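You operate a simulated robot arm through the tools that you are given. There is no shell and no other tool. Be economical: measure what you need, move in short steps, check, and stop when the job is done.

You run a simulated robot arm. Do the job below in one go: nothing can be reset, and whatever is moved stays where it is left.

TASK
Clamp the pine board and tighten both its screws, dial on 2.
Fine: the screwdriver goes back in its stand, still set to IN and 2.
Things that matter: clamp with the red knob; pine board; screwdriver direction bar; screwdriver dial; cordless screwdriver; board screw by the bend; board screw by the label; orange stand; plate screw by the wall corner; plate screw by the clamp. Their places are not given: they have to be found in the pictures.

Only the result counts: the job must be done as asked and must still hold three seconds after the hand-in. Knocking over, shifting, dropping, spilling or breaking anything else fails it.

THE ROBOT
A 7-joint arm with a two-finger parallel gripper, fixed in place. Base frame: the origin is at the foot of the arm, x ahead of it, y to its left, z up; the work surface is at about z = 0.92. Readings come in m, degrees, newtons and seconds.
With the tool pointing down near the work surface it reaches from about 0.2 to 0.74 m from the base axis. Its first joint turns from -166.0 to 166.0 degrees. Payload 1.57 kg.
The TCP is the grasp point between the finger pads, 0.03 m short of the fingertips. In the tool frame z runs along the fingers and y along their closing line. Largest opening 0.11 m; finger width 0.024, thickness 0.012; the body of the gripper, 0.048 by 0.112 m, starts 0.078 m behind the TCP.
Orientation is that of the tool frame in the base frame, as a unit quaternion [x, y, z, w]. With the fingers straight down and closing along the base's y, the tool's x points along the base's -x, its y along +y and its z along -z.

THE INTERFACE
- The arm moves only by the tool step_arm. Its argument "plan" is a list of rows, each an object of numbers (a shift or turn left out is 0, a gripper value left out holds the last): "hand": the finger opening in m, from 0 to 0.11; "x", "y", "z": the shift along the tool's x, y, z in m; "ax", "ay", "az": the turn, a rotation vector about the tool's x, y, z in degrees. In form: [{"hand": .., "x": .., "y": .., "z": .., "ax": .., "ay": .., "az": ..}, ...]. A call has 1 to 8 rows; each row shifts and turns the commanded pose from where the row before left it, along the tool's axes as they then stand. Each row takes 0.2 s and may step no farther than 0.05 m and 8.6 degrees from the row before; otherwise, or with a gripper value out of range, the whole call is refused. A pose out of reach is approached as far as the arm can. The call stops where the force on the tool passes 70 N (or 10 N more than at its start, if that is more) or the arm is blocked; 0.2 s more then pass. The fingers move at their own pace (about 0.045 m/s each) and stop on an object; they squeeze with about 41 N. The grip force told is the motor's: it shows also when the fingers shut on nothing. Time passes only in rows, and 0.2 s behind the last, so rows that do not move let the fingers close. The reply holds the time, the measured pose of the TCP, the force on the tool along the base axes, the opening and the grip force, in the units named above and with some noise.
- Cameras (640 x 400 px; columns grow to the right, rows downward): "scene" is fixed at [0.2215, 0.6481, 1.7729]; the picture's right is [-1.00, -0.10, 0.00], its down [-0.09, 0.91, -0.40] and it looks along [0.04, -0.40, -0.91] (base axes); focal length 268 px, centre (320, 200). "wrist" rides on the gripper at [-0.036, 0, -0.08] in the tool frame; the picture's right is [0.00, -1.00, 0.00], its down [0.97, 0.00, -0.24] and it looks along [0.24, 0.00, 0.97] (tool axes); focal length 218 px, centre (320, 200).
- snapshot(camera): a new picture of that camera. No time passes.
- raise_lower(by): slides the trunk up (or, below 0, down) by that many m; the arm rides with it, the base frame stays. It gives what a move gives, with no picture.
- point_at(camera, pixels): for up to 12 pixels [column, row] of the newest picture of that camera ("zoom" is the newest enlarged one), the place [x, y, z] in the base frame of the surface seen there, good to about 0.003 m. No time passes.
- zoom(camera, box): a new picture of the part [left, top, right, bottom] of that camera's present view, enlarged. No time passes.
- finish_job(): hands the job in; it is judged then, once.

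Go step by step. Measure first, check grasps and placings, and put right what went wrong. The budget is 80 turns and 38 pictures, counting those below and the enlarged ones. Unless the task says otherwise, let go and move clear before handing in, and close with one line.

The tools are called after "Call:" as name(argument=value, ...) on one line, values as JSON. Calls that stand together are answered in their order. step_arm: Moves the arm, as the interface text tells. Its arguments: {"type":"object","properties":{"plan":{"type":"array"}},"required":["plan"]} The other tools are called the same way: raise_lower (by) slides the trunk up or down; snapshot (camera) takes a picture; point_at (camera, pixels) gives the place of the surface under pixels of a picture; zoom (camera, box) takes an enlarged picture of a part of a camera's view; finish_job () hands the job in.

At the start:

```text
time: 0.0
tcp_pos: [0.2976, 0.3315, 1.371]
ee_rot: [0.0, 1.0, 0.0, 0.0]
wrist_force: [0.4, 0.5, 1.1]
opening: 0.1101
grasp_force: 0.1
trunk travel left (down, up): [-0.525, 0.065]
```

scene: 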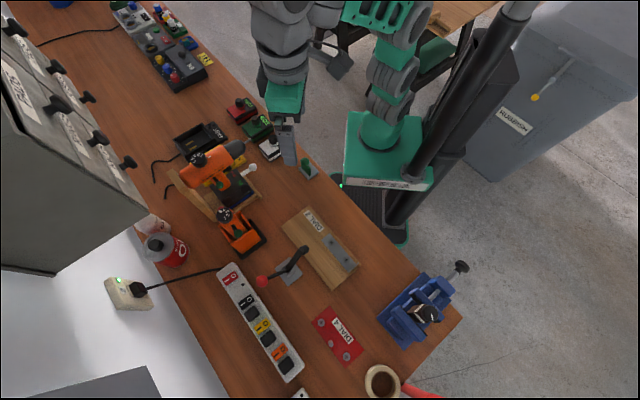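
wrist: 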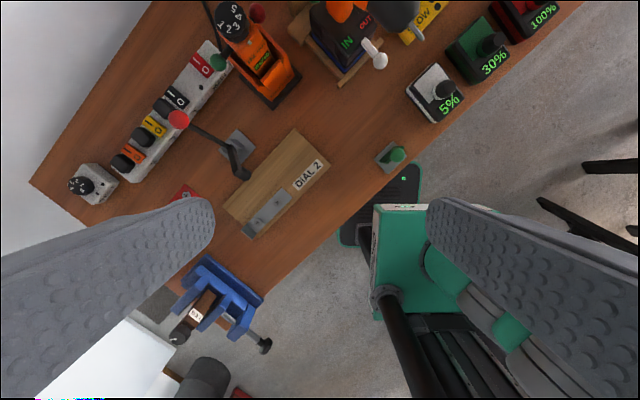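

The scene shows the board (about 320,247), the red-knob clamp (262,281), the stand with a screwdriver (238,235), and another orange tool near (212,170). I'll zoom in for details.

Call:
zoom(camera="scene", box=[160, 130, 300, 260])

Call:
zoom(camera="scene", box=[240, 200, 380, 370])

Call:
zoom(camera="wrist", box=[170, 0, 420, 240])

```text
3.08 times, centred on (230, 195) of scene
```

zoom: 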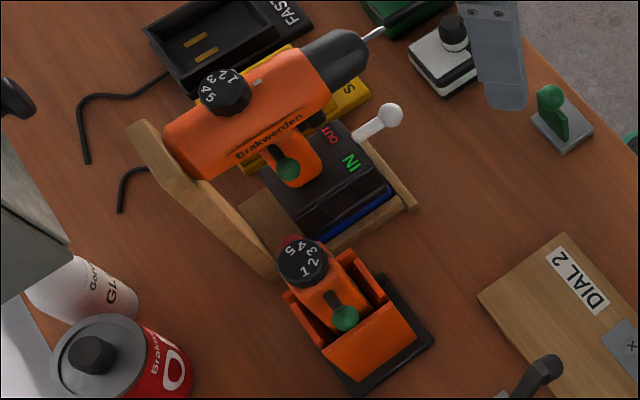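

```text
2.35 times, centred on (310, 285) of scene
```

zoom: 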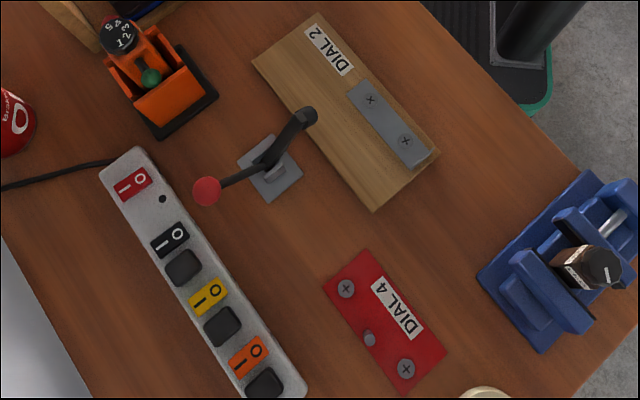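

```text
1.67 times, centred on (295, 120) of wrist
```

zoom: 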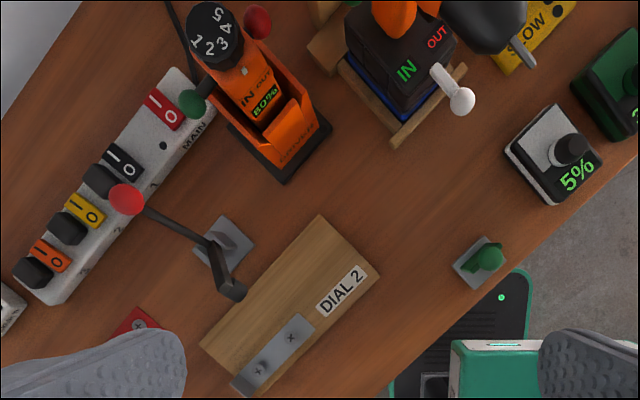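

The driver in the orange stand has a dial on top (1–5) and a bar with green and red ends; the board has two screws on a grey plate. I'll measure all the key points next.

Call:
point_at(camera="scene", pixels=[[225, 213], [236, 235], [247, 235], [262, 281], [305, 250], [290, 272], [321, 243], [329, 260], [283, 227], [311, 205], [357, 267], [322, 289]])

Call:
point_at(camera="zoom", pixels=[[210, 35], [192, 103], [258, 20], [245, 70], [265, 100], [295, 145], [285, 180], [291, 338], [260, 371], [125, 200], [235, 290], [225, 245]])

```text
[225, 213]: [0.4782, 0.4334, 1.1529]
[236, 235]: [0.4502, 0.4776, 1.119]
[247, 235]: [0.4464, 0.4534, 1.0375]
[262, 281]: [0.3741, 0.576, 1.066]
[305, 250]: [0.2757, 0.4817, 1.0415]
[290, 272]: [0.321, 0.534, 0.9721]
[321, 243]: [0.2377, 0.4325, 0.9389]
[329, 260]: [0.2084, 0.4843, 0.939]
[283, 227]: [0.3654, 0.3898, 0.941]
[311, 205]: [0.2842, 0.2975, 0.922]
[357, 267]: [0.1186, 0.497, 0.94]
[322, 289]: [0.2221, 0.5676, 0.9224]
```

```text
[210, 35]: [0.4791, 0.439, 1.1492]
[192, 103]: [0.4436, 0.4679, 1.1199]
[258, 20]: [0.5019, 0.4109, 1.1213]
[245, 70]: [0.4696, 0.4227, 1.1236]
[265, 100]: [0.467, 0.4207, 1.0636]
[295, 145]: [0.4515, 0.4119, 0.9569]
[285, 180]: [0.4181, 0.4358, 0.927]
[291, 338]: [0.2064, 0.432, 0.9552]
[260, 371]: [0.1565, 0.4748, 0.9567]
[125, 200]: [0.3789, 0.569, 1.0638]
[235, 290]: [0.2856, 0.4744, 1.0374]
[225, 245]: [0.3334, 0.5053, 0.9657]
```

Next I'll take tight zooms of the driver in both cameras to read the dial pointer and the bar state, and of the clamp.

Call:
zoom(camera="wrist", box=[200, 0, 310, 115])

Call:
zoom(camera="scene", box=[205, 195, 275, 265])

Call:
zoom(camera="wrist", box=[150, 90, 340, 240])

```text
3.48 times, centred on (255, 58) of wrist
```

zoom: 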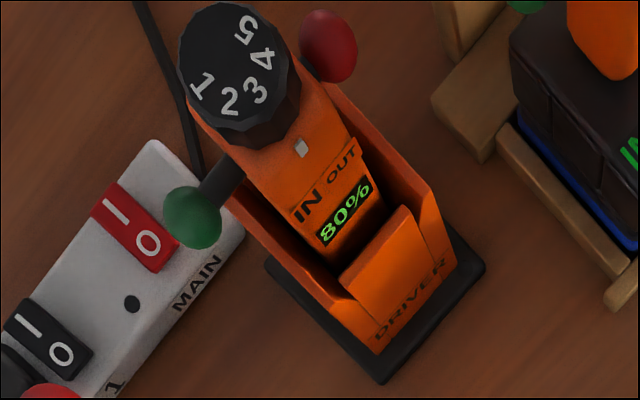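

```text
5.71 times, centred on (240, 230) of scene
```

zoom: 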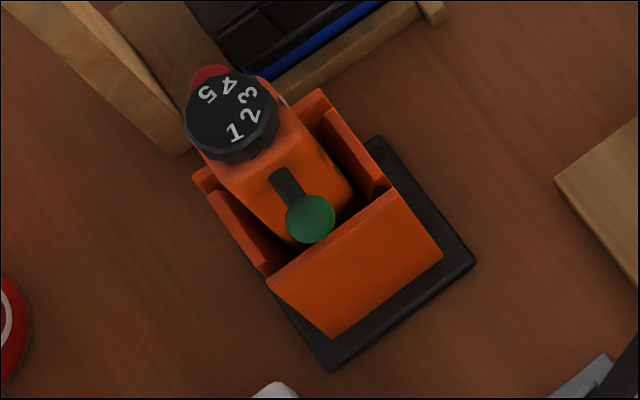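

```text
2.67 times, centred on (245, 165) of wrist
```

zoom: 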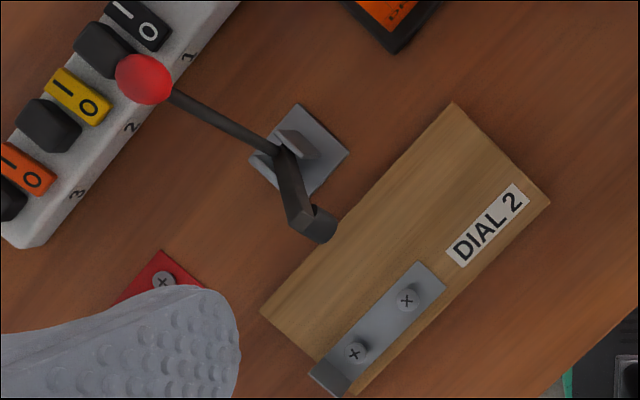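

Dial appears to show 3 at the white mark (3rd numeral nearest the mark), so it needs one step; the bar protrudes more on the green (IN) side. I'll first move over towards the red knob.

Call:
step_arm(plan=[{"x": -0.012, "y": 0.04}, {"x": -0.012, "y": 0.04}, {"x": -0.013, "y": 0.04}, {"x": -0.013, "y": 0.04}, {"x": -0.013, "y": 0.04}, {"x": -0.013, "y": 0.04}])

Call:
step_arm(plan=[{"az": -7.5}, {"az": -7.5}, {"az": -7.5}, {"az": -7.5}, {"az": -7.5}, {"az": -7.5}])

Call:
snapshot(camera="wrist")

```text
time: 1.4
tcp_pos: [0.3269, 0.4579, 1.3047]
ee_rot: [0.0, 1.0, 0.003, 0.001]
wrist_force: [-0.8, -0.4, -0.3]
opening: 0.1098
grasp_force: 0.1
out of reach, approached as far as the arm can: row 1, 2, 3, 4, 5, 6
trunk travel left (down, up): [-0.525, 0.065]
```

```text
time: 2.8
tcp_pos: [0.3258, 0.4589, 1.3031]
ee_rot: [-0.383, 0.924, 0.001, 0.001]
wrist_force: [0.8, 0.1, 0.1]
opening: 0.11
grasp_force: 0.2
trunk travel left (down, up): [-0.525, 0.065]
```

```text
29 pictures are left
```

wrist: 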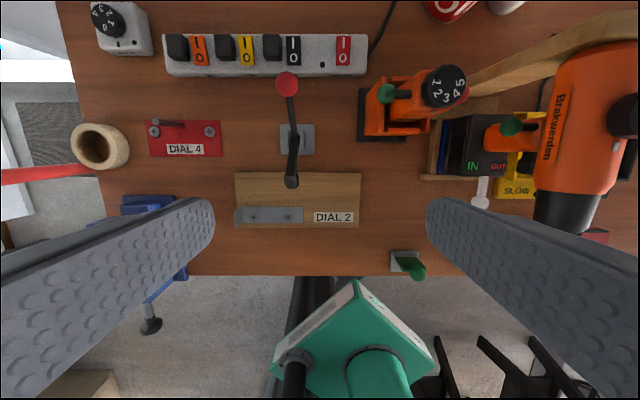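

The view is aligned with the board; the knob is at (287,83), pad (291,180). I'll measure here and then lower the trunk.

Call:
point_at(camera="wrist", pixels=[[287, 83], [291, 180], [294, 136], [297, 152], [285, 140], [310, 140], [253, 217], [284, 216], [445, 86], [387, 93], [236, 217], [465, 95]])

Call:
zoom(camera="wrist", box=[225, 60, 375, 240])

Call:
zoom(camera="wrist", box=[350, 50, 490, 160])

Call:
raise_lower(by=-0.12)

```text
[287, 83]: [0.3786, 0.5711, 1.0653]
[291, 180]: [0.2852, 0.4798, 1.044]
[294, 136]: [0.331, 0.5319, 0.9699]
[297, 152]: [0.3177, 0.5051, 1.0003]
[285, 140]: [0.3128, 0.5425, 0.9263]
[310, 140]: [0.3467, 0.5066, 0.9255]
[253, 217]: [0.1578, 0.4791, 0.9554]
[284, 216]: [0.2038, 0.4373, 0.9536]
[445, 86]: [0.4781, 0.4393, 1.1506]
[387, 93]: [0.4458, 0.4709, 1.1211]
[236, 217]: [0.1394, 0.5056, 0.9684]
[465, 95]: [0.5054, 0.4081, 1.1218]
```

```text
2.22 times, centred on (300, 150) of wrist
```

zoom: 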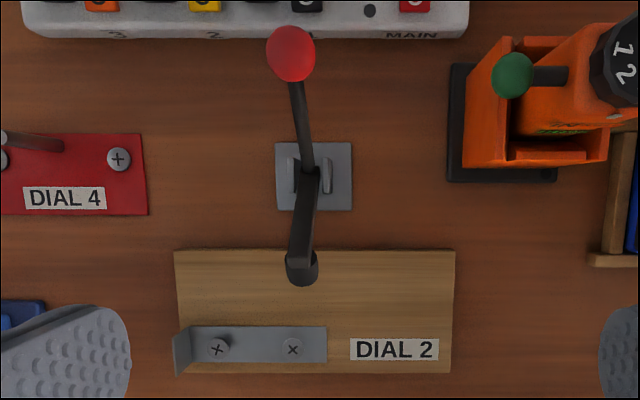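

```text
3.64 times, centred on (420, 105) of wrist
```

zoom: 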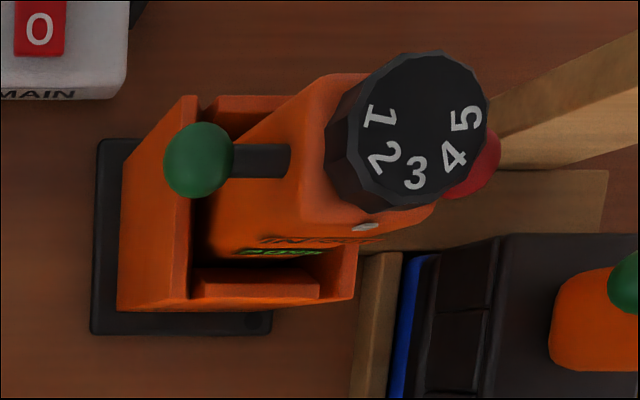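

```text
time: 4.3
tcp_pos: [0.3273, 0.4605, 1.1826]
ee_rot: [-0.383, 0.924, 0.0, 0.002]
wrist_force: [-1.0, 0.4, 0.6]
opening: 0.11
grasp_force: 0.0
trunk travel left (down, up): [-0.405, 0.185]
```

Lever measured: pivot ≈(0.329,0.525,0.965), knob ≈(0.377,0.573,1.052); closing means swinging the knob over toward the board. Moving above the knob.

Call:
step_arm(plan=[{"hand": 0.07, "x": -0.0285, "y": 0.0105}, {"x": -0.0285, "y": 0.0105}, {"x": -0.0285, "y": 0.0105}, {"x": -0.0285, "y": 0.0105}])

Call:
snapshot(camera="wrist")

```text
time: 5.3
tcp_pos: [0.3423, 0.5032, 1.1312]
ee_rot: [-0.383, 0.924, 0.001, 0.001]
wrist_force: [-0.5, -0.5, 0.8]
opening: 0.0702
grasp_force: 0.1
out of reach, approached as far as the arm can: row 1, 2, 3, 4
trunk travel left (down, up): [-0.405, 0.185]
```

```text
26 pictures are left
```

wrist: 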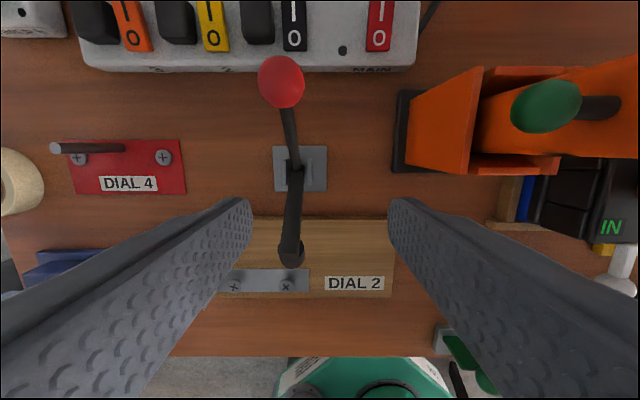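

The upper reach envelope is limiting, so the trunk must go up rather than down for the far knob. Raising it and then moving in.

Call:
raise_lower(by=0.17)

Call:
step_arm(plan=[{"x": -0.0185, "y": 0.006, "z": 0.038}, {"x": -0.0185, "y": 0.006, "z": 0.038}, {"x": -0.0185, "y": 0.006, "z": 0.038}, {"x": -0.0185, "y": 0.0067, "z": 0.038}])

```text
time: 7.2
tcp_pos: [0.3432, 0.5037, 1.3017]
ee_rot: [-0.382, 0.924, 0.0, 0.001]
wrist_force: [-0.4, -0.3, -0.1]
opening: 0.07
grasp_force: 0.1
trunk travel left (down, up): [-0.575, 0.015]
```

```text
time: 8.2
tcp_pos: [0.3738, 0.5649, 1.1493]
ee_rot: [-0.382, 0.924, 0.001, 0.002]
wrist_force: [-0.3, -0.9, 1.1]
opening: 0.0702
grasp_force: 0.0
out of reach, approached as far as the arm can: row 4
trunk travel left (down, up): [-0.575, 0.015]
```

TCP is nearly above the knob; I'll correct and descend to the knob's centre, then grip it.

Call:
step_arm(plan=[{"z": 0.03}, {"x": -0.004, "y": 0.0017, "z": 0.03}, {"x": -0.004, "y": 0.0017, "z": 0.037}])

Call:
snapshot(camera="wrist")

```text
time: 9.0
tcp_pos: [0.3774, 0.5731, 1.0505]
ee_rot: [-0.383, 0.924, 0.001, 0.0]
wrist_force: [-0.7, 0.3, -1.3]
opening: 0.07
grasp_force: 0.0
trunk travel left (down, up): [-0.575, 0.015]
```

```text
25 pictures are left
```

wrist: 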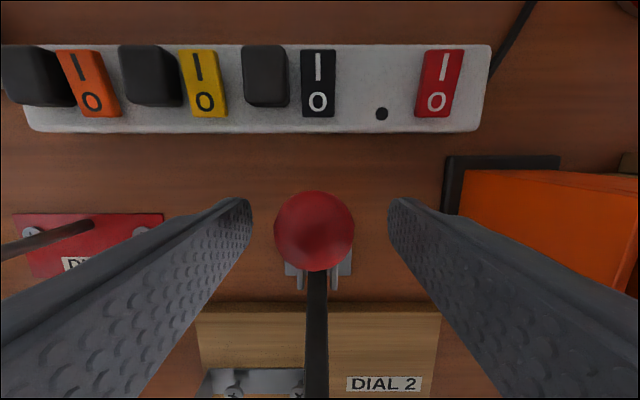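

The knob is centred between the pads. Gripping it, then swinging the first half of the arc.

Call:
step_arm(plan=[{"hand": 0.0}, {}, {}, {}])

Call:
step_arm(plan=[{"x": 0.0127, "z": -0.0086}, {"x": 0.0138, "z": -0.0067}, {"x": 0.0146, "z": -0.0047}, {"x": 0.0151, "z": -0.0027}])

```text
time: 10.0
tcp_pos: [0.3754, 0.5739, 1.0496]
ee_rot: [-0.384, 0.923, 0.001, 0.002]
wrist_force: [-8.4, 10.2, -1.0]
opening: 0.0316
grasp_force: 29.2
trunk travel left (down, up): [-0.575, 0.015]
```

```text
time: 11.0
tcp_pos: [0.337, 0.5349, 1.0727]
ee_rot: [-0.382, 0.924, 0.001, 0.001]
wrist_force: [-2.5, 13.1, 5.5]
opening: 0.0311
grasp_force: 40.5
trunk travel left (down, up): [-0.575, 0.015]
```

It follows smoothly with little force. Continuing the arc.

Call:
step_arm(plan=[{"x": 0.0153, "z": -0.0005}, {"x": 0.0152, "z": 0.0016}, {"x": 0.0149, "z": 0.0037}])

Call:
snapshot(camera="wrist")

Call:
zoom(camera="scene", box=[240, 190, 380, 310])

```text
time: 11.8
tcp_pos: [0.3035, 0.4989, 1.0646]
ee_rot: [-0.382, 0.924, -0.002, -0.001]
wrist_force: [-2.3, -6.7, -0.8]
opening: 0.0
grasp_force: 20.7
trunk travel left (down, up): [-0.575, 0.015]
```

```text
24 pictures are left
```

wrist: 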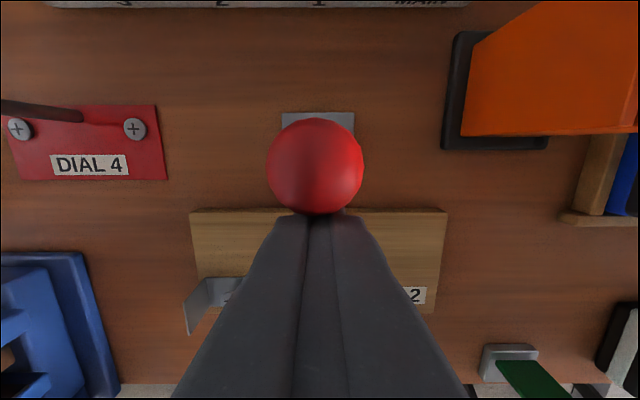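

```text
3.33 times, centred on (310, 250) of scene
```

zoom: 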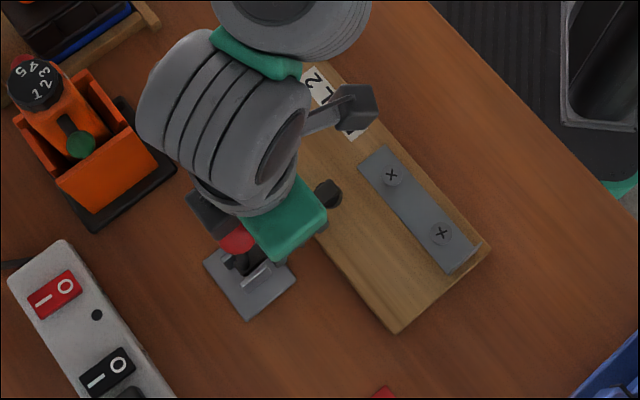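

The fingers slipped off as the lever stopped; the pad seems down on the board at zoom (327,193). I'll measure the knob and pad.

Call:
point_at(camera="wrist", pixels=[[315, 165], [315, 130], [240, 225], [400, 225]])

Call:
point_at(camera="zoom", pixels=[[327, 193], [320, 185], [355, 220], [236, 243], [390, 175], [441, 232]])

Call:
step_arm(plan=[{"x": 0.03, "z": -0.02}, {"x": 0.03, "z": -0.04}, {"z": -0.04}])

Call:
snapshot(camera="wrist")

```text
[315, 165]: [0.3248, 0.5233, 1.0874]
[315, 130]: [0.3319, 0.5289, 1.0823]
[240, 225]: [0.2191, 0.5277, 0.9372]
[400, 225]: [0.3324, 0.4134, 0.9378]
```

```text
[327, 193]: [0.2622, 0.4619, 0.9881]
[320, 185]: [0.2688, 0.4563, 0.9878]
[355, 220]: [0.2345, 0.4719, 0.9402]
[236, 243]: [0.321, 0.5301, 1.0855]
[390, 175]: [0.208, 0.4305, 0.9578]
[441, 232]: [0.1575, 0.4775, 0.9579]
```

```text
time: 12.6
tcp_pos: [0.2628, 0.4598, 1.1656]
ee_rot: [-0.383, 0.924, 0.0, 0.001]
wrist_force: [0.0, -0.4, -0.6]
opening: 0.0
grasp_force: 21.3
trunk travel left (down, up): [-0.575, 0.015]
```

```text
22 pictures are left
```

wrist: 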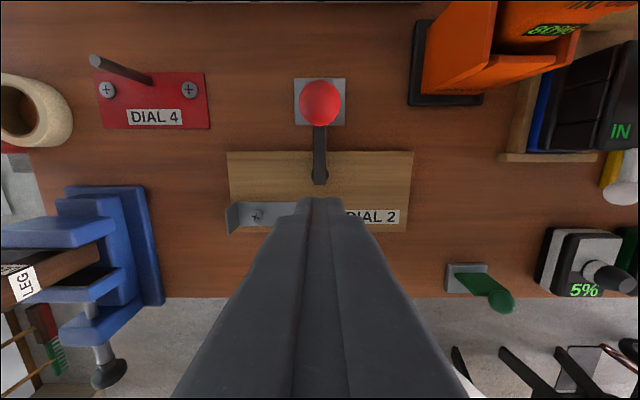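

Knob is now upright near (0.325,0.527,1.073). I'll check whether the pad actually touches the board.

Call:
zoom(camera="wrist", box=[260, 60, 390, 220])

Call:
zoom(camera="scene", box=[265, 215, 345, 295])

```text
2.50 times, centred on (325, 140) of wrist
```

zoom: 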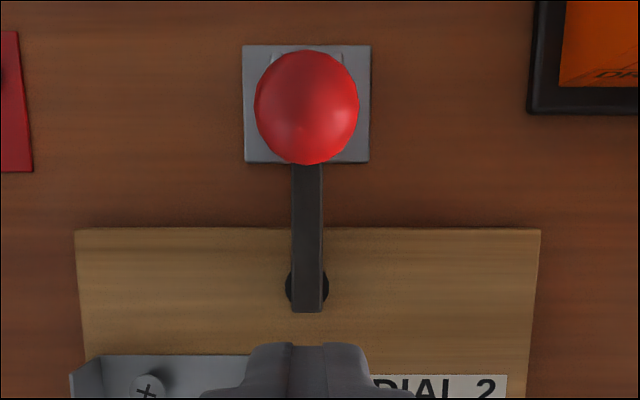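

```text
5.00 times, centred on (305, 255) of scene
```

zoom: 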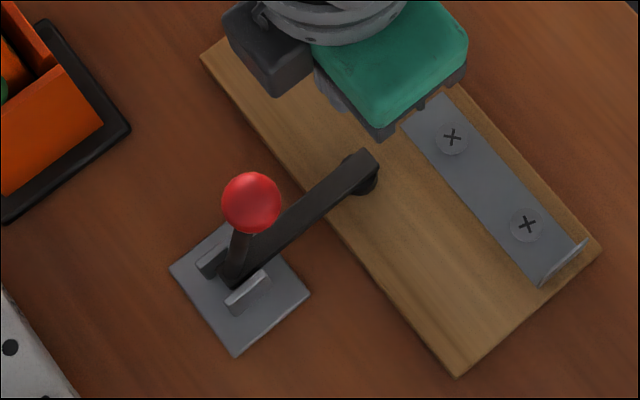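

I'll measure heights along the arm and pad, to see the arm's slope and pad contact.

Call:
point_at(camera="zoom", pixels=[[362, 160], [320, 195], [280, 228], [250, 258], [371, 180], [366, 190], [251, 190], [372, 200]])

```text
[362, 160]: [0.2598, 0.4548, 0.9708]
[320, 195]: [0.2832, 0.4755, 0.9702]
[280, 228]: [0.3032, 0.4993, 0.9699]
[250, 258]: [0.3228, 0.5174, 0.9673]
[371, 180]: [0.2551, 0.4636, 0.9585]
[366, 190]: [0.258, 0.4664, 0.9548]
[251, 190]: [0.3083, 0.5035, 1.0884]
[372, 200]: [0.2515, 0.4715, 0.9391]
```

The arm is now level (z≈0.970) with the pad at the board; the knob moved on to u≈+0.03. I'll push the knob from behind with closed fingers to confirm it's fully home.

Call:
step_arm(plan=[{"x": -0.04}, {"x": -0.04}, {"x": -0.035}, {"z": 0.035}, {"z": 0.035}])

Call:
step_arm(plan=[{"x": 0.01}, {"x": 0.005}, {"x": 0.005}, {"x": 0.004}, {"x": 0.004}, {"x": 0.004}])

```text
time: 13.8
tcp_pos: [0.344, 0.5402, 1.0967]
ee_rot: [-0.383, 0.924, 0.0, 0.001]
wrist_force: [-0.2, 0.4, 0.2]
opening: 0.0001
grasp_force: 21.2
trunk travel left (down, up): [-0.575, 0.015]
```

```text
time: 15.2
tcp_pos: [0.3286, 0.5259, 1.0978]
ee_rot: [-0.379, 0.925, 0.005, 0.006]
wrist_force: [46.1, 38.9, 7.9]
opening: 0.0
grasp_force: 21.4
trunk travel left (down, up): [-0.575, 0.015]
```

60 N of resistance with no motion: the clamp is firmly closed. Backing off and moving to a viewpoint in front of the driver to read its bar.

Call:
step_arm(plan=[{"x": -0.02}, {"z": -0.05}, {"x": 0.03, "y": -0.025, "z": -0.025}, {"x": 0.03, "y": -0.025, "z": -0.025}, {"x": 0.03, "y": -0.027, "z": -0.02}, {"x": 0.032, "y": -0.027, "z": -0.02}, {"x": 0.032, "y": -0.027}, {"x": 0.032, "y": -0.027}])

Call:
step_arm(plan=[{"ay": -8}, {"ay": -8}, {"ay": -8}, {"ay": -8}, {"ay": -8}, {"ay": -8}, {"ay": -8}])

Call:
snapshot(camera="wrist")

```text
time: 17.0
tcp_pos: [0.3139, 0.2883, 1.238]
ee_rot: [-0.383, 0.924, 0.0, 0.001]
wrist_force: [0.2, 0.4, -0.6]
opening: 0.0
grasp_force: 21.6
trunk travel left (down, up): [-0.575, 0.015]
```

```text
time: 18.6
tcp_pos: [0.3143, 0.2877, 1.2357]
ee_rot: [-0.338, 0.815, 0.181, 0.435]
wrist_force: [0.2, -0.2, 0.3]
opening: 0.0
grasp_force: 21.1
trunk travel left (down, up): [-0.575, 0.015]
```

```text
19 pictures are left
```

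wrist: 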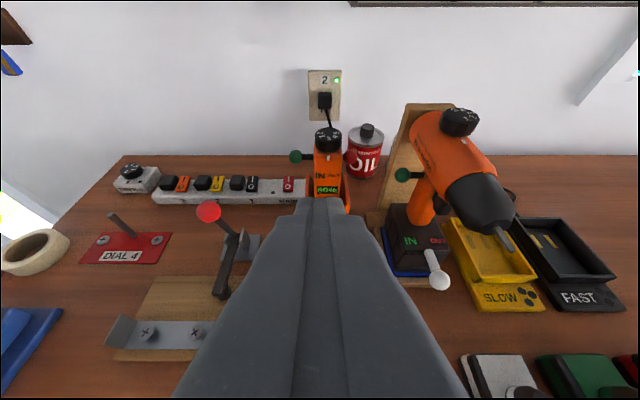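

The driver is now seen front-on; zooming in on it.

Call:
zoom(camera="wrist", box=[275, 110, 385, 215])

Call:
point_at(camera="zoom", pixels=[[120, 270], [430, 295], [310, 170], [310, 205], [305, 320], [230, 350], [385, 350], [315, 400], [395, 280], [180, 270]])

```text
3.81 times, centred on (330, 162) of wrist
```

zoom: 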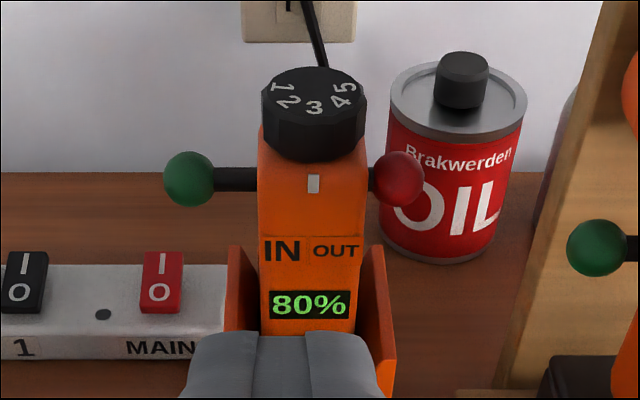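

```text
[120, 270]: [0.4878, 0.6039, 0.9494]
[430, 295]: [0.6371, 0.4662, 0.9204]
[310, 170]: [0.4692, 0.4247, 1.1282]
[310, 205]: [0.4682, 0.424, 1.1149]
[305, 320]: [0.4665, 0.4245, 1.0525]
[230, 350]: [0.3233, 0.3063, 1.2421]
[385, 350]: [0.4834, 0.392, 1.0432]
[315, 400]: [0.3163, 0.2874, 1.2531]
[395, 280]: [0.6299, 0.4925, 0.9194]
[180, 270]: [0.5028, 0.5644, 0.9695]
```

Front view: dial reads 3 at the mark; green end sticks out on the IN side (green +50 mm, red +34 mm from the axis). I'll untilt, raise the trunk the rest and check clearance of the drill.

Call:
step_arm(plan=[{"ay": 8, "hand": 0.07}, {"ay": 8}, {"ay": 8}, {"ay": 8}, {"ay": 8}, {"ay": 8}, {"ay": 8}])

Call:
raise_lower(by=0.015)

Call:
snapshot(camera="scene")

Call:
point_at(camera="scene", pixels=[[208, 160], [212, 150], [195, 178], [225, 170], [172, 172], [212, 215], [225, 214], [228, 238], [250, 228], [246, 250]])

```text
time: 20.2
tcp_pos: [0.3139, 0.2885, 1.2371]
ee_rot: [-0.382, 0.924, 0.0, -0.001]
wrist_force: [-0.5, 0.4, 0.3]
opening: 0.0702
grasp_force: 0.0
trunk travel left (down, up): [-0.575, 0.015]
```

```text
time: 20.8
tcp_pos: [0.315, 0.289, 1.2516]
ee_rot: [-0.382, 0.924, -0.001, 0.001]
wrist_force: [0.4, -0.4, -0.9]
opening: 0.0701
grasp_force: 0.1
trunk travel left (down, up): [-0.59, 0.0]
```

```text
17 pictures are left
```

scene: 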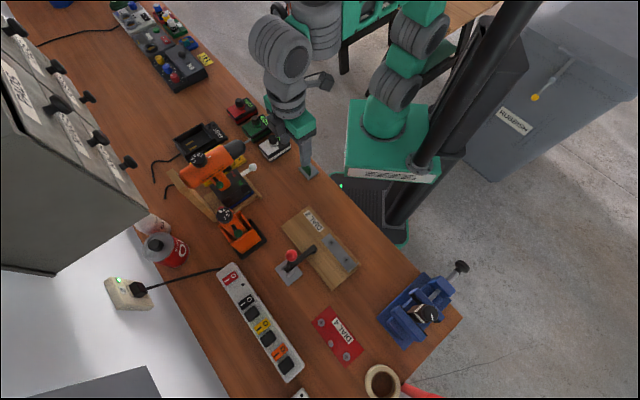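

```text
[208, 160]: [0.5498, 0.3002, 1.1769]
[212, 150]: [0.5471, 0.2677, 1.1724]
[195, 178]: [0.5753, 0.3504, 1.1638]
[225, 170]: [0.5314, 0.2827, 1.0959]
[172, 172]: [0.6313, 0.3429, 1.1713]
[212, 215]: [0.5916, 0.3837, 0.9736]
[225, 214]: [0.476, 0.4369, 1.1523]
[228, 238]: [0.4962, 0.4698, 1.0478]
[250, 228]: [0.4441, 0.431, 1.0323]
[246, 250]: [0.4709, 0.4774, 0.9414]
```

Drill tops out at ~1.18, well clear. Moving above the dial with hand open 0.07.

Call:
step_arm(plan=[{"x": -0.0445, "y": -0.002, "z": 0.009}, {"x": -0.0445, "y": -0.002, "z": 0.009}, {"x": -0.0445, "y": -0.002, "z": 0.009}, {"x": -0.0445, "y": -0.002, "z": 0.009}, {"x": -0.0435, "y": -0.002, "z": 0.009}])

Call:
snapshot(camera="wrist")

```text
time: 22.0
tcp_pos: [0.4796, 0.4407, 1.2044]
ee_rot: [-0.382, 0.924, 0.0, 0.001]
wrist_force: [-0.5, -0.1, -0.6]
opening: 0.07
grasp_force: 0.0
trunk travel left (down, up): [-0.59, 0.0]
```

```text
16 pictures are left
```

wrist: 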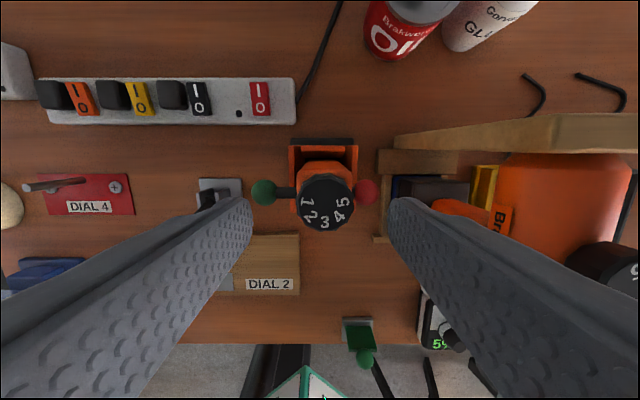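

Checking the dial's centre in this view.

Call:
point_at(camera="wrist", pixels=[[325, 201], [303, 200], [348, 200], [326, 180], [325, 224], [263, 192], [366, 192], [290, 193], [325, 168], [323, 229]])

```text
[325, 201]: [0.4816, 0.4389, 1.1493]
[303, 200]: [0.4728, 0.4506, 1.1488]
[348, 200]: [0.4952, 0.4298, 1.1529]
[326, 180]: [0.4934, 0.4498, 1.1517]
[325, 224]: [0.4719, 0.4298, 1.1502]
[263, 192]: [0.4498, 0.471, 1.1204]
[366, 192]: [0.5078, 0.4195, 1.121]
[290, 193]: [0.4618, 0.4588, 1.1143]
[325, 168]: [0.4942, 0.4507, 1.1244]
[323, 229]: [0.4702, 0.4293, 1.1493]
```

Dial centre ≈(0.483,0.440), height 1.125–1.151. Lowering so the fingertips overlap the dial only, then gripping.

Call:
step_arm(plan=[{"x": -0.002, "y": -0.003, "z": 0.02}, {"z": 0.021}, {"hand": 0.0}, {}, {}, {}])

```text
time: 23.4
tcp_pos: [0.4823, 0.439, 1.1658]
ee_rot: [-0.383, 0.924, 0.0, 0.001]
wrist_force: [-0.2, 1.0, 1.8]
opening: 0.0368
grasp_force: 31.9
trunk travel left (down, up): [-0.59, 0.0]
```

Gripped the dial (0.037 m). Turning it 60° counter-clockwise seen from above.

Call:
step_arm(plan=[{"az": -7.5}, {"az": -7.5}, {"az": -7.5}, {"az": -7.5}, {"az": -7.5}, {"az": -7.5}, {"az": -7.5}, {"az": -7.5}])

Call:
zoom(camera="scene", box=[205, 195, 275, 265])

```text
time: 25.2
tcp_pos: [0.4805, 0.4387, 1.1648]
ee_rot: [0.794, -0.608, -0.001, -0.001]
wrist_force: [-2.4, 1.0, 1.4]
opening: 0.0363
grasp_force: 41.0
trunk travel left (down, up): [-0.59, 0.0]
```

```text
5.71 times, centred on (240, 230) of scene
```

zoom: 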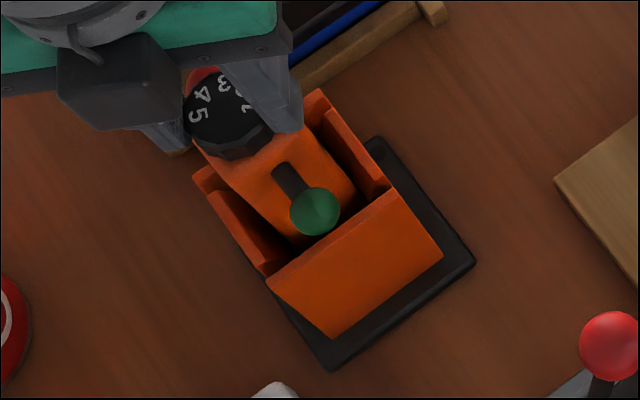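

The dial turned with the body still. Releasing, rising and turning 30° more to the driver-grasp yaw, then checking.

Call:
step_arm(plan=[{"hand": 0.08}, {}, {"z": -0.02}, {"z": -0.02, "az": -7.5}, {"az": -7.5}, {"az": -7.5}, {"az": -7.5}])

Call:
snapshot(camera="wrist")

Call:
zoom(camera="wrist", box=[270, 140, 390, 260])

```text
time: 26.8
tcp_pos: [0.481, 0.4382, 1.2048]
ee_rot: [0.924, -0.382, 0.0, -0.001]
wrist_force: [0.0, 0.4, 0.0]
opening: 0.0798
grasp_force: 0.0
trunk travel left (down, up): [-0.59, 0.0]
```

```text
14 pictures are left
```

wrist: 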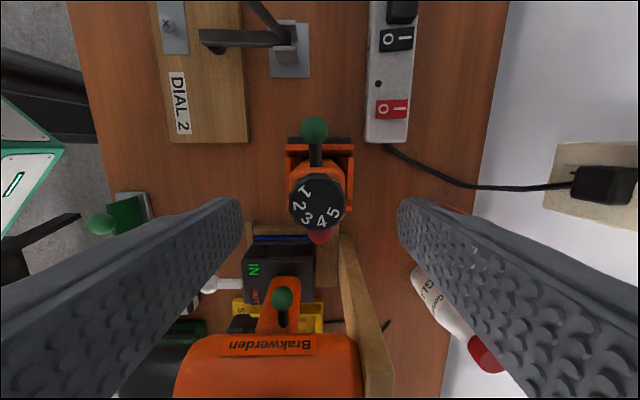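

```text
3.33 times, centred on (330, 200) of wrist
```

zoom: 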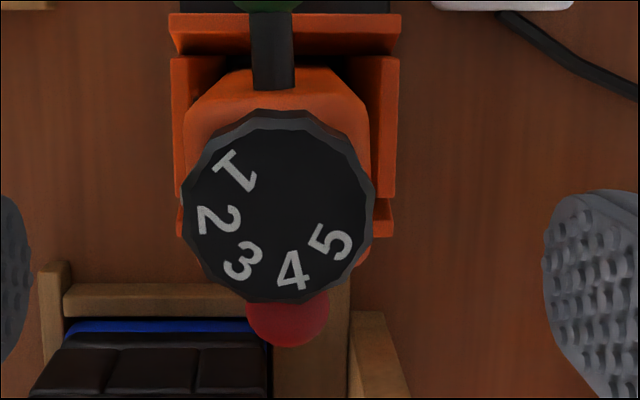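

Numerals are 45° apart, so the dial is overshot by ~15° past 2 (2 at (218,220), mark direction is due left). I'll regrip and turn back 15°.

Call:
step_arm(plan=[{"z": 0.02}, {"z": 0.02}, {"hand": 0.0}, {}, {}, {}, {"az": 7.5}, {"az": 7.5}])

Call:
step_arm(plan=[{"hand": 0.08}, {}, {"z": -0.02}, {"z": -0.02, "az": -7.5}, {"az": -7.5}])

Call:
zoom(camera="wrist", box=[270, 140, 390, 260])

```text
time: 28.6
tcp_pos: [0.481, 0.438, 1.1646]
ee_rot: [0.865, -0.501, -0.001, -0.001]
wrist_force: [-1.3, 0.0, 0.9]
opening: 0.0365
grasp_force: 40.8
trunk travel left (down, up): [-0.59, 0.0]
```

```text
time: 29.8
tcp_pos: [0.4815, 0.4377, 1.2062]
ee_rot: [0.924, -0.383, 0.0, -0.001]
wrist_force: [0.5, 0.4, -1.1]
opening: 0.0799
grasp_force: 0.1
trunk travel left (down, up): [-0.59, 0.0]
```

```text
3.33 times, centred on (330, 200) of wrist
```

zoom: 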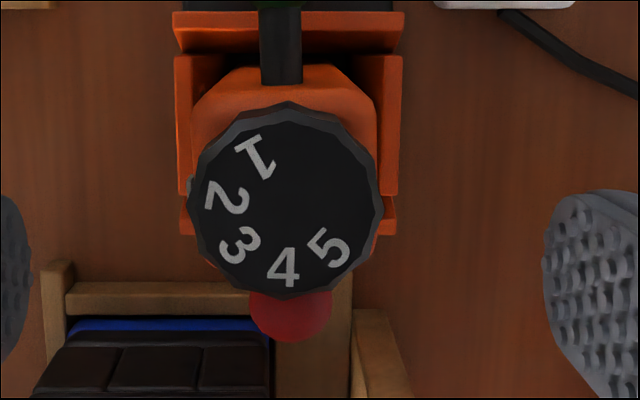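

The dial now has 2 exactly at the mark (190,185). Descending over the driver body with the fingers front/back and gripping it.

Call:
step_arm(plan=[{"y": -0.0025, "z": 0.03}, {"z": 0.03}, {"z": 0.03}, {"z": 0.031}])

Call:
step_arm(plan=[{"hand": 0.0}, {}, {}, {}, {}])

Call:
snapshot(camera="wrist")

```text
time: 30.8
tcp_pos: [0.4846, 0.4405, 1.0839]
ee_rot: [0.924, -0.382, 0.001, -0.001]
wrist_force: [0.8, 0.4, 0.4]
opening: 0.0801
grasp_force: 0.1
trunk travel left (down, up): [-0.59, 0.0]
```

```text
time: 32.0
tcp_pos: [0.4839, 0.4397, 1.0854]
ee_rot: [0.924, -0.383, 0.0, -0.001]
wrist_force: [-3.6, -2.5, 0.4]
opening: 0.0418
grasp_force: 39.4
trunk travel left (down, up): [-0.59, 0.0]
```

```text
11 pictures are left
```

wrist: 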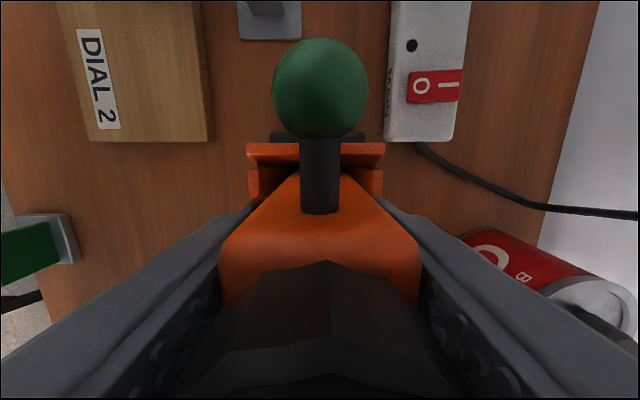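

Driver gripped at 0.042 m. Lifting it straight out of the stand.

Call:
step_arm(plan=[{"z": -0.02}, {"z": -0.02}, {"z": -0.02}, {"z": -0.02}, {"z": -0.02}, {"z": -0.015}])

Call:
zoom(camera="scene", box=[200, 180, 300, 280])

```text
time: 33.4
tcp_pos: [0.4846, 0.4388, 1.1987]
ee_rot: [0.924, -0.383, 0.0, 0.0]
wrist_force: [0.7, -0.8, -4.1]
opening: 0.0418
grasp_force: 41.0
trunk travel left (down, up): [-0.59, 0.0]
```

```text
4.00 times, centred on (250, 230) of scene
```

zoom: 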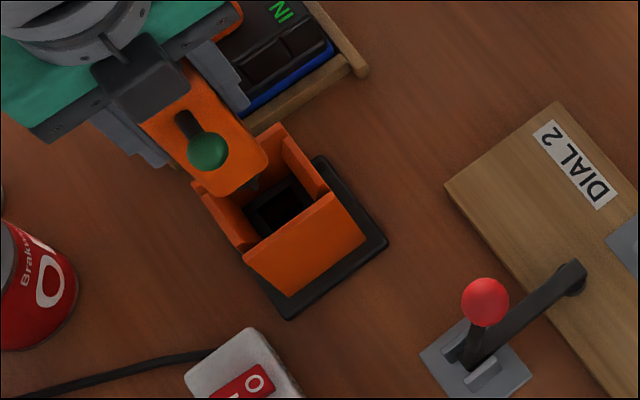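

Out of the stand cavity mostly; I'll measure the driver's bottom and stand rim heights.

Call:
point_at(camera="zoom", pixels=[[230, 190], [250, 184], [258, 180], [265, 165], [278, 128], [200, 185], [245, 250], [330, 192], [280, 205], [247, 190]])

Call:
step_arm(plan=[{"z": -0.01}, {"z": -0.01}])

```text
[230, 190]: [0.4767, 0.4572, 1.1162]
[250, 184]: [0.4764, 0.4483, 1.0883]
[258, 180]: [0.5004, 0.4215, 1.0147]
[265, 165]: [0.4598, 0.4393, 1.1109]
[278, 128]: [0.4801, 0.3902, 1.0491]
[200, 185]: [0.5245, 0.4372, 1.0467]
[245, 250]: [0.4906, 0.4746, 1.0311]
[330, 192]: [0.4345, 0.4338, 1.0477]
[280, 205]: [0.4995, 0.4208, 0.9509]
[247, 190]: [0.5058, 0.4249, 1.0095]
```

```text
time: 34.0
tcp_pos: [0.4841, 0.4405, 1.2183]
ee_rot: [0.924, -0.383, 0.0, 0.0]
wrist_force: [-0.1, -0.5, -4.2]
opening: 0.0419
grasp_force: 40.9
trunk travel left (down, up): [-0.59, 0.0]
```

The body bottom is ~0.09 below the TCP, and everything now clears the 1.048 rims. Moving over the board's label-side screw at constant height.

Call:
step_arm(plan=[{"x": -0.0239, "y": 0.0252}, {"x": -0.0239, "y": 0.0252}, {"x": -0.0239, "y": 0.0252}, {"x": -0.0239, "y": 0.0252}, {"x": -0.0239, "y": 0.0252}, {"x": -0.0239, "y": 0.0252}, {"x": -0.0239, "y": 0.0252}, {"x": -0.0239, "y": 0.0252}])

Call:
zoom(camera="scene", box=[270, 190, 370, 290])

```text
time: 35.8
tcp_pos: [0.2076, 0.4346, 1.219]
ee_rot: [0.924, -0.383, -0.001, 0.0]
wrist_force: [-0.7, -0.1, -3.8]
opening: 0.0419
grasp_force: 41.0
trunk travel left (down, up): [-0.59, 0.0]
```

```text
4.00 times, centred on (320, 240) of scene
```

zoom: 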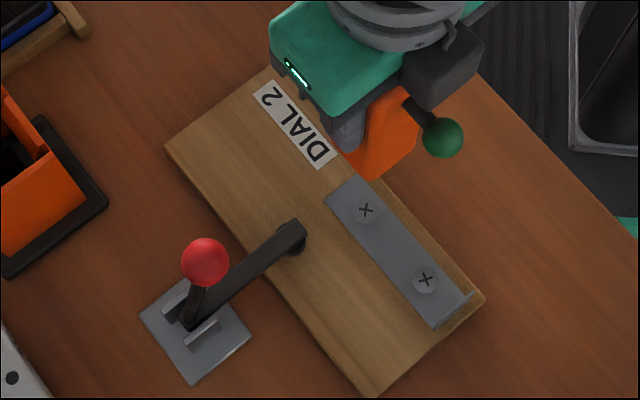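

Driver is over the screw; measuring the screws and plate once more, then descending partway.

Call:
point_at(camera="zoom", pixels=[[366, 209], [425, 279], [385, 245], [352, 200], [440, 300], [366, 203], [425, 273]])

Call:
step_arm(plan=[{"z": 0.03}, {"z": 0.03}, {"z": 0.01}])

Call:
zoom(camera="scene", box=[290, 200, 360, 270])

```text
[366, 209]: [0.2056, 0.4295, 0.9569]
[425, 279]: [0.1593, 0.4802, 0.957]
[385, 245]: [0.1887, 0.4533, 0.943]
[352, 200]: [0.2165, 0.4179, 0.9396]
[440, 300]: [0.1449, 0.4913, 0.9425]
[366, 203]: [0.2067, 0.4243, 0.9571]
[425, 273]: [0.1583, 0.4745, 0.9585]
```

```text
time: 36.6
tcp_pos: [0.2076, 0.4338, 1.1503]
ee_rot: [0.924, -0.382, 0.0, 0.0]
wrist_force: [0.6, 0.0, -4.1]
opening: 0.042
grasp_force: 41.1
trunk travel left (down, up): [-0.59, 0.0]
```

```text
5.71 times, centred on (325, 235) of scene
```

zoom: 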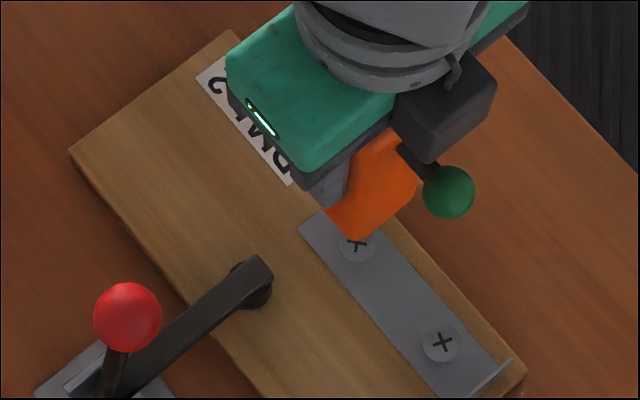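

Screw heads are at ~(0.206,0.431,0.957) and (0.159,0.478,0.957), 14 mm above the plate. Aligning and descending gently to find contact.

Call:
step_arm(plan=[{"x": 0.0014, "y": 0.0025}, {"z": 0.01}, {"z": 0.01}, {"z": 0.008}])

Call:
step_arm(plan=[{"z": 0.004}, {"z": 0.004}])

```text
time: 37.6
tcp_pos: [0.2052, 0.4295, 1.1222]
ee_rot: [0.924, -0.382, 0.001, 0.0]
wrist_force: [0.2, 0.4, -3.1]
opening: 0.0421
grasp_force: 41.1
trunk travel left (down, up): [-0.59, 0.0]
```

```text
time: 38.2
tcp_pos: [0.2056, 0.4303, 1.1128]
ee_rot: [0.924, -0.382, 0.0, 0.0]
wrist_force: [-0.1, 0.0, -4.6]
opening: 0.0417
grasp_force: 41.4
trunk travel left (down, up): [-0.59, 0.0]
```

No contact yet at 1.113. Continuing in 3 mm steps.

Call:
step_arm(plan=[{"z": 0.003}, {"z": 0.003}])

Call:
step_arm(plan=[{"z": 0.003}, {"z": 0.003}])

```text
time: 38.8
tcp_pos: [0.2058, 0.4302, 1.1064]
ee_rot: [0.924, -0.383, 0.0, 0.0]
wrist_force: [-0.7, 0.0, -4.4]
opening: 0.0417
grasp_force: 40.9
trunk travel left (down, up): [-0.59, 0.0]
```

```text
time: 39.4
tcp_pos: [0.2038, 0.4286, 1.1062]
ee_rot: [0.924, -0.383, 0.0, -0.005]
wrist_force: [-3.5, -7.6, 30.7]
opening: 0.041
grasp_force: 41.5
trunk travel left (down, up): [-0.59, 0.0]
```

Contact at 1.106 with ~35 N down. Holding to see whether the screw is driven.

Call:
step_arm(plan=[{}, {}, {}, {}, {}])

Call:
zoom(camera="scene", box=[290, 200, 360, 270])

```text
time: 40.6
tcp_pos: [0.2047, 0.4289, 1.1026]
ee_rot: [0.924, -0.383, 0.0, -0.003]
wrist_force: [0.5, 3.2, 30.0]
opening: 0.042
grasp_force: 40.7
trunk travel left (down, up): [-0.59, 0.0]
```

```text
5.71 times, centred on (325, 235) of scene
```

zoom: 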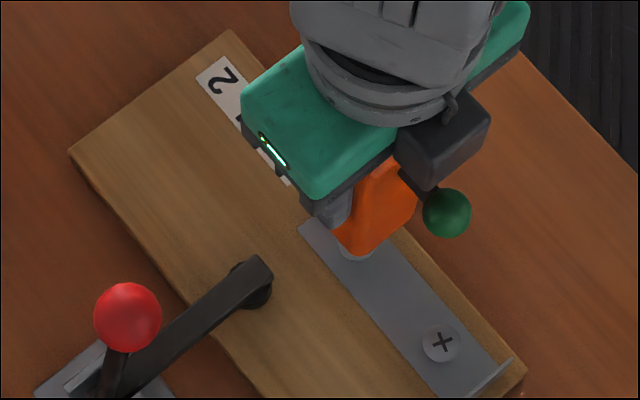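

TCP sank 3.6 mm while pressing: the screw seems to go in. Following it down gently.

Call:
step_arm(plan=[{"z": 0.002}, {}, {"z": 0.001}, {}, {"z": 0.001}, {}, {}])

```text
time: 42.2
tcp_pos: [0.2046, 0.4293, 1.098]
ee_rot: [0.924, -0.383, 0.0, -0.002]
wrist_force: [2.2, 1.5, 28.7]
opening: 0.0417
grasp_force: 40.7
trunk travel left (down, up): [-0.59, 0.0]
```

Continuing to follow (sunk 8 mm so far).

Call:
step_arm(plan=[{"z": 0.002}, {}, {"z": 0.001}, {}, {"z": 0.001}, {}, {"z": 0.001}, {}])

Call:
step_arm(plan=[{"z": 0.001}, {}, {"z": 0.001}, {}, {}, {}])

```text
time: 44.0
tcp_pos: [0.2053, 0.4273, 1.0949]
ee_rot: [0.924, -0.383, 0.001, -0.003]
wrist_force: [0.9, 0.4, 36.1]
opening: 0.0416
grasp_force: 41.4
trunk travel left (down, up): [-0.59, 0.0]
```

```text
time: 45.4
tcp_pos: [0.2054, 0.428, 1.0922]
ee_rot: [0.924, -0.382, -0.001, -0.004]
wrist_force: [4.1, -3.5, 42.7]
opening: 0.0419
grasp_force: 40.9
trunk travel left (down, up): [-0.59, 0.0]
```

Sunk 14 mm; force is rising. Hold a little longer to see whether it's seated, then look at it.

Call:
step_arm(plan=[{}, {}, {}, {}, {}])

```text
time: 46.6
tcp_pos: [0.2036, 0.4284, 1.0922]
ee_rot: [0.924, -0.383, -0.001, -0.003]
wrist_force: [4.7, -2.8, 39.9]
opening: 0.0418
grasp_force: 40.6
trunk travel left (down, up): [-0.59, 0.0]
```

Steady: seated. Lifting off and shifting along the plate to the bend-side screw, then looking at the first screw.

Call:
step_arm(plan=[{"z": -0.02}, {"z": -0.025}, {"x": -0.0333}, {"x": -0.0333}, {}])

Call:
zoom(camera="scene", box=[290, 200, 370, 280])

```text
time: 47.8
tcp_pos: [0.1582, 0.4781, 1.1347]
ee_rot: [0.923, -0.384, 0.0, -0.001]
wrist_force: [-0.1, -0.8, -4.5]
opening: 0.0419
grasp_force: 41.0
trunk travel left (down, up): [-0.59, 0.0]
```

```text
5.00 times, centred on (330, 240) of scene
```

zoom: 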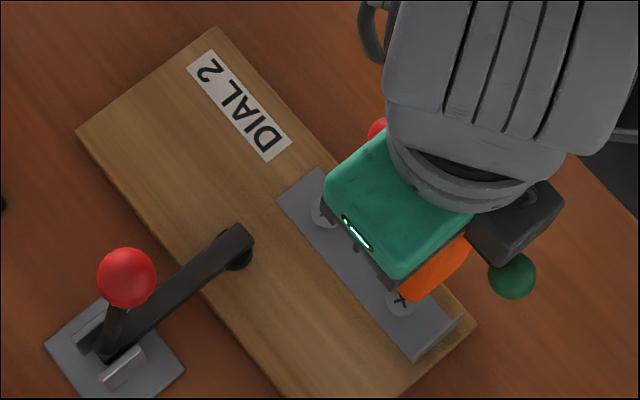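

Call:
point_at(camera="zoom", pixels=[[318, 215], [325, 222], [398, 300], [300, 205], [340, 235]])

Call:
step_arm(plan=[{"z": 0.01}, {"z": 0.01}, {"z": 0.005}])

Call:
step_arm(plan=[{"z": 0.003}, {"z": 0.003}, {"z": 0.002}, {}])

```text
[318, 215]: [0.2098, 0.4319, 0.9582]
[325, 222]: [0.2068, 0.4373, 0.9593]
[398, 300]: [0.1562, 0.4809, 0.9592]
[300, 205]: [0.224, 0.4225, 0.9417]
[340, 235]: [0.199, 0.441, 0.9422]
```

```text
time: 48.6
tcp_pos: [0.1572, 0.4785, 1.1103]
ee_rot: [0.924, -0.382, 0.001, -0.001]
wrist_force: [-0.2, 0.5, -4.9]
opening: 0.042
grasp_force: 40.9
trunk travel left (down, up): [-0.59, 0.0]
```

```text
time: 49.6
tcp_pos: [0.1595, 0.4775, 1.1021]
ee_rot: [0.924, -0.382, 0.0, -0.001]
wrist_force: [0.3, -0.3, -4.6]
opening: 0.042
grasp_force: 41.3
trunk travel left (down, up): [-0.59, 0.0]
```

The first screw head still reads ~0.958: so the driver slid up 14 mm in the grip (its dial is now likely against the palm) instead of the screw going in. I'll test on this screw, where no more sliding is possible.

Call:
step_arm(plan=[{"z": 0.004}, {"z": 0.004}, {"z": 0.003}])

Call:
step_arm(plan=[{"z": 0.003}, {}, {}, {}, {}])

```text
time: 50.4
tcp_pos: [0.1592, 0.4752, 1.0942]
ee_rot: [0.923, -0.384, -0.001, -0.003]
wrist_force: [-0.9, -3.4, 14.9]
opening: 0.042
grasp_force: 40.9
trunk travel left (down, up): [-0.59, 0.0]
```

```text
time: 51.6
tcp_pos: [0.1574, 0.4752, 1.0913]
ee_rot: [0.924, -0.383, 0.0, -0.006]
wrist_force: [1.2, -0.7, 46.1]
opening: 0.0421
grasp_force: 40.7
trunk travel left (down, up): [-0.59, 0.0]
```

At ~50 N on the head nothing sinks. I'll try slightly more press briefly before concluding that the bar is set to OUT.

Call:
step_arm(plan=[{"z": 0.0015}, {}, {}, {}, {}, {}])

```text
time: 53.0
tcp_pos: [0.159, 0.4767, 1.0898]
ee_rot: [0.924, -0.383, 0.0, -0.005]
wrist_force: [2.0, 2.8, 42.1]
opening: 0.0417
grasp_force: 40.3
trunk travel left (down, up): [-0.59, 0.0]
```

Still ambiguous. Lifting off and moving clear toward the stand to look at both screws.

Call:
step_arm(plan=[{"z": -0.03}, {"z": -0.04}, {"z": -0.04}, {"x": 0.02, "y": -0.025}, {"x": 0.025, "y": -0.025}, {"x": 0.025, "y": -0.025}, {"x": 0.025, "y": -0.025}])

Call:
zoom(camera="scene", box=[240, 190, 360, 290])

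Call:
point_at(camera="zoom", pixels=[[408, 211], [459, 275], [430, 245], [405, 205], [455, 270], [412, 215], [463, 280]])

```text
time: 54.6
tcp_pos: [0.2967, 0.4807, 1.1967]
ee_rot: [0.924, -0.382, 0.0, 0.0]
wrist_force: [0.6, -0.4, -4.1]
opening: 0.042
grasp_force: 41.3
trunk travel left (down, up): [-0.59, 0.0]
```

```text
4.00 times, centred on (300, 240) of scene
```

zoom: 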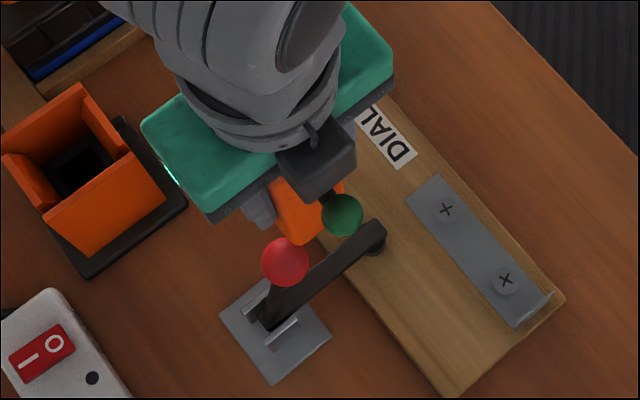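

```text
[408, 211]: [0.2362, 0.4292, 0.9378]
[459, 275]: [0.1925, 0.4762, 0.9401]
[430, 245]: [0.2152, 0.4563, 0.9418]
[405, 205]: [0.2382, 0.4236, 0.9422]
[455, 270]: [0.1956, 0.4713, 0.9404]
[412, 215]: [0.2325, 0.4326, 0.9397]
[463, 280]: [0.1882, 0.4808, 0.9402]
```

Call:
point_at(camera="zoom", pixels=[[446, 210], [442, 205], [450, 216], [505, 280], [500, 276], [510, 286], [475, 245], [343, 215], [285, 262]])

```text
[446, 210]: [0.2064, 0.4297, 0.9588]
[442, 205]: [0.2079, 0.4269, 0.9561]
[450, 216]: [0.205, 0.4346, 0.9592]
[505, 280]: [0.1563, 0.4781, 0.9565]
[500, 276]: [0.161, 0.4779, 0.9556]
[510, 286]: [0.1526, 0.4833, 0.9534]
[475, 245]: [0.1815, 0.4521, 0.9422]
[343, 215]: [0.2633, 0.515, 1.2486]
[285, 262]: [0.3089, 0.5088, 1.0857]
```

Both heads are still at ~0.957, and the green ball shows the driver slid 17 mm up in the grip. So the driver wasn't driving in: bar is evidently at OUT (green end needs pushing in). I'll return it to the stand to push the bar there.

Call:
step_arm(plan=[{"z": -0.014}, {"x": 0.027, "y": -0.0172}, {"x": 0.027, "y": -0.0172}, {"x": 0.027, "y": -0.0172}, {"x": 0.027, "y": -0.0172}, {"x": 0.027, "y": -0.0172}, {"x": 0.0265, "y": -0.0174}, {}])

```text
time: 56.4
tcp_pos: [0.4823, 0.4389, 1.2111]
ee_rot: [0.924, -0.383, 0.0, 0.0]
wrist_force: [0.0, -0.1, -4.9]
opening: 0.0416
grasp_force: 41.2
trunk travel left (down, up): [-0.59, 0.0]
```

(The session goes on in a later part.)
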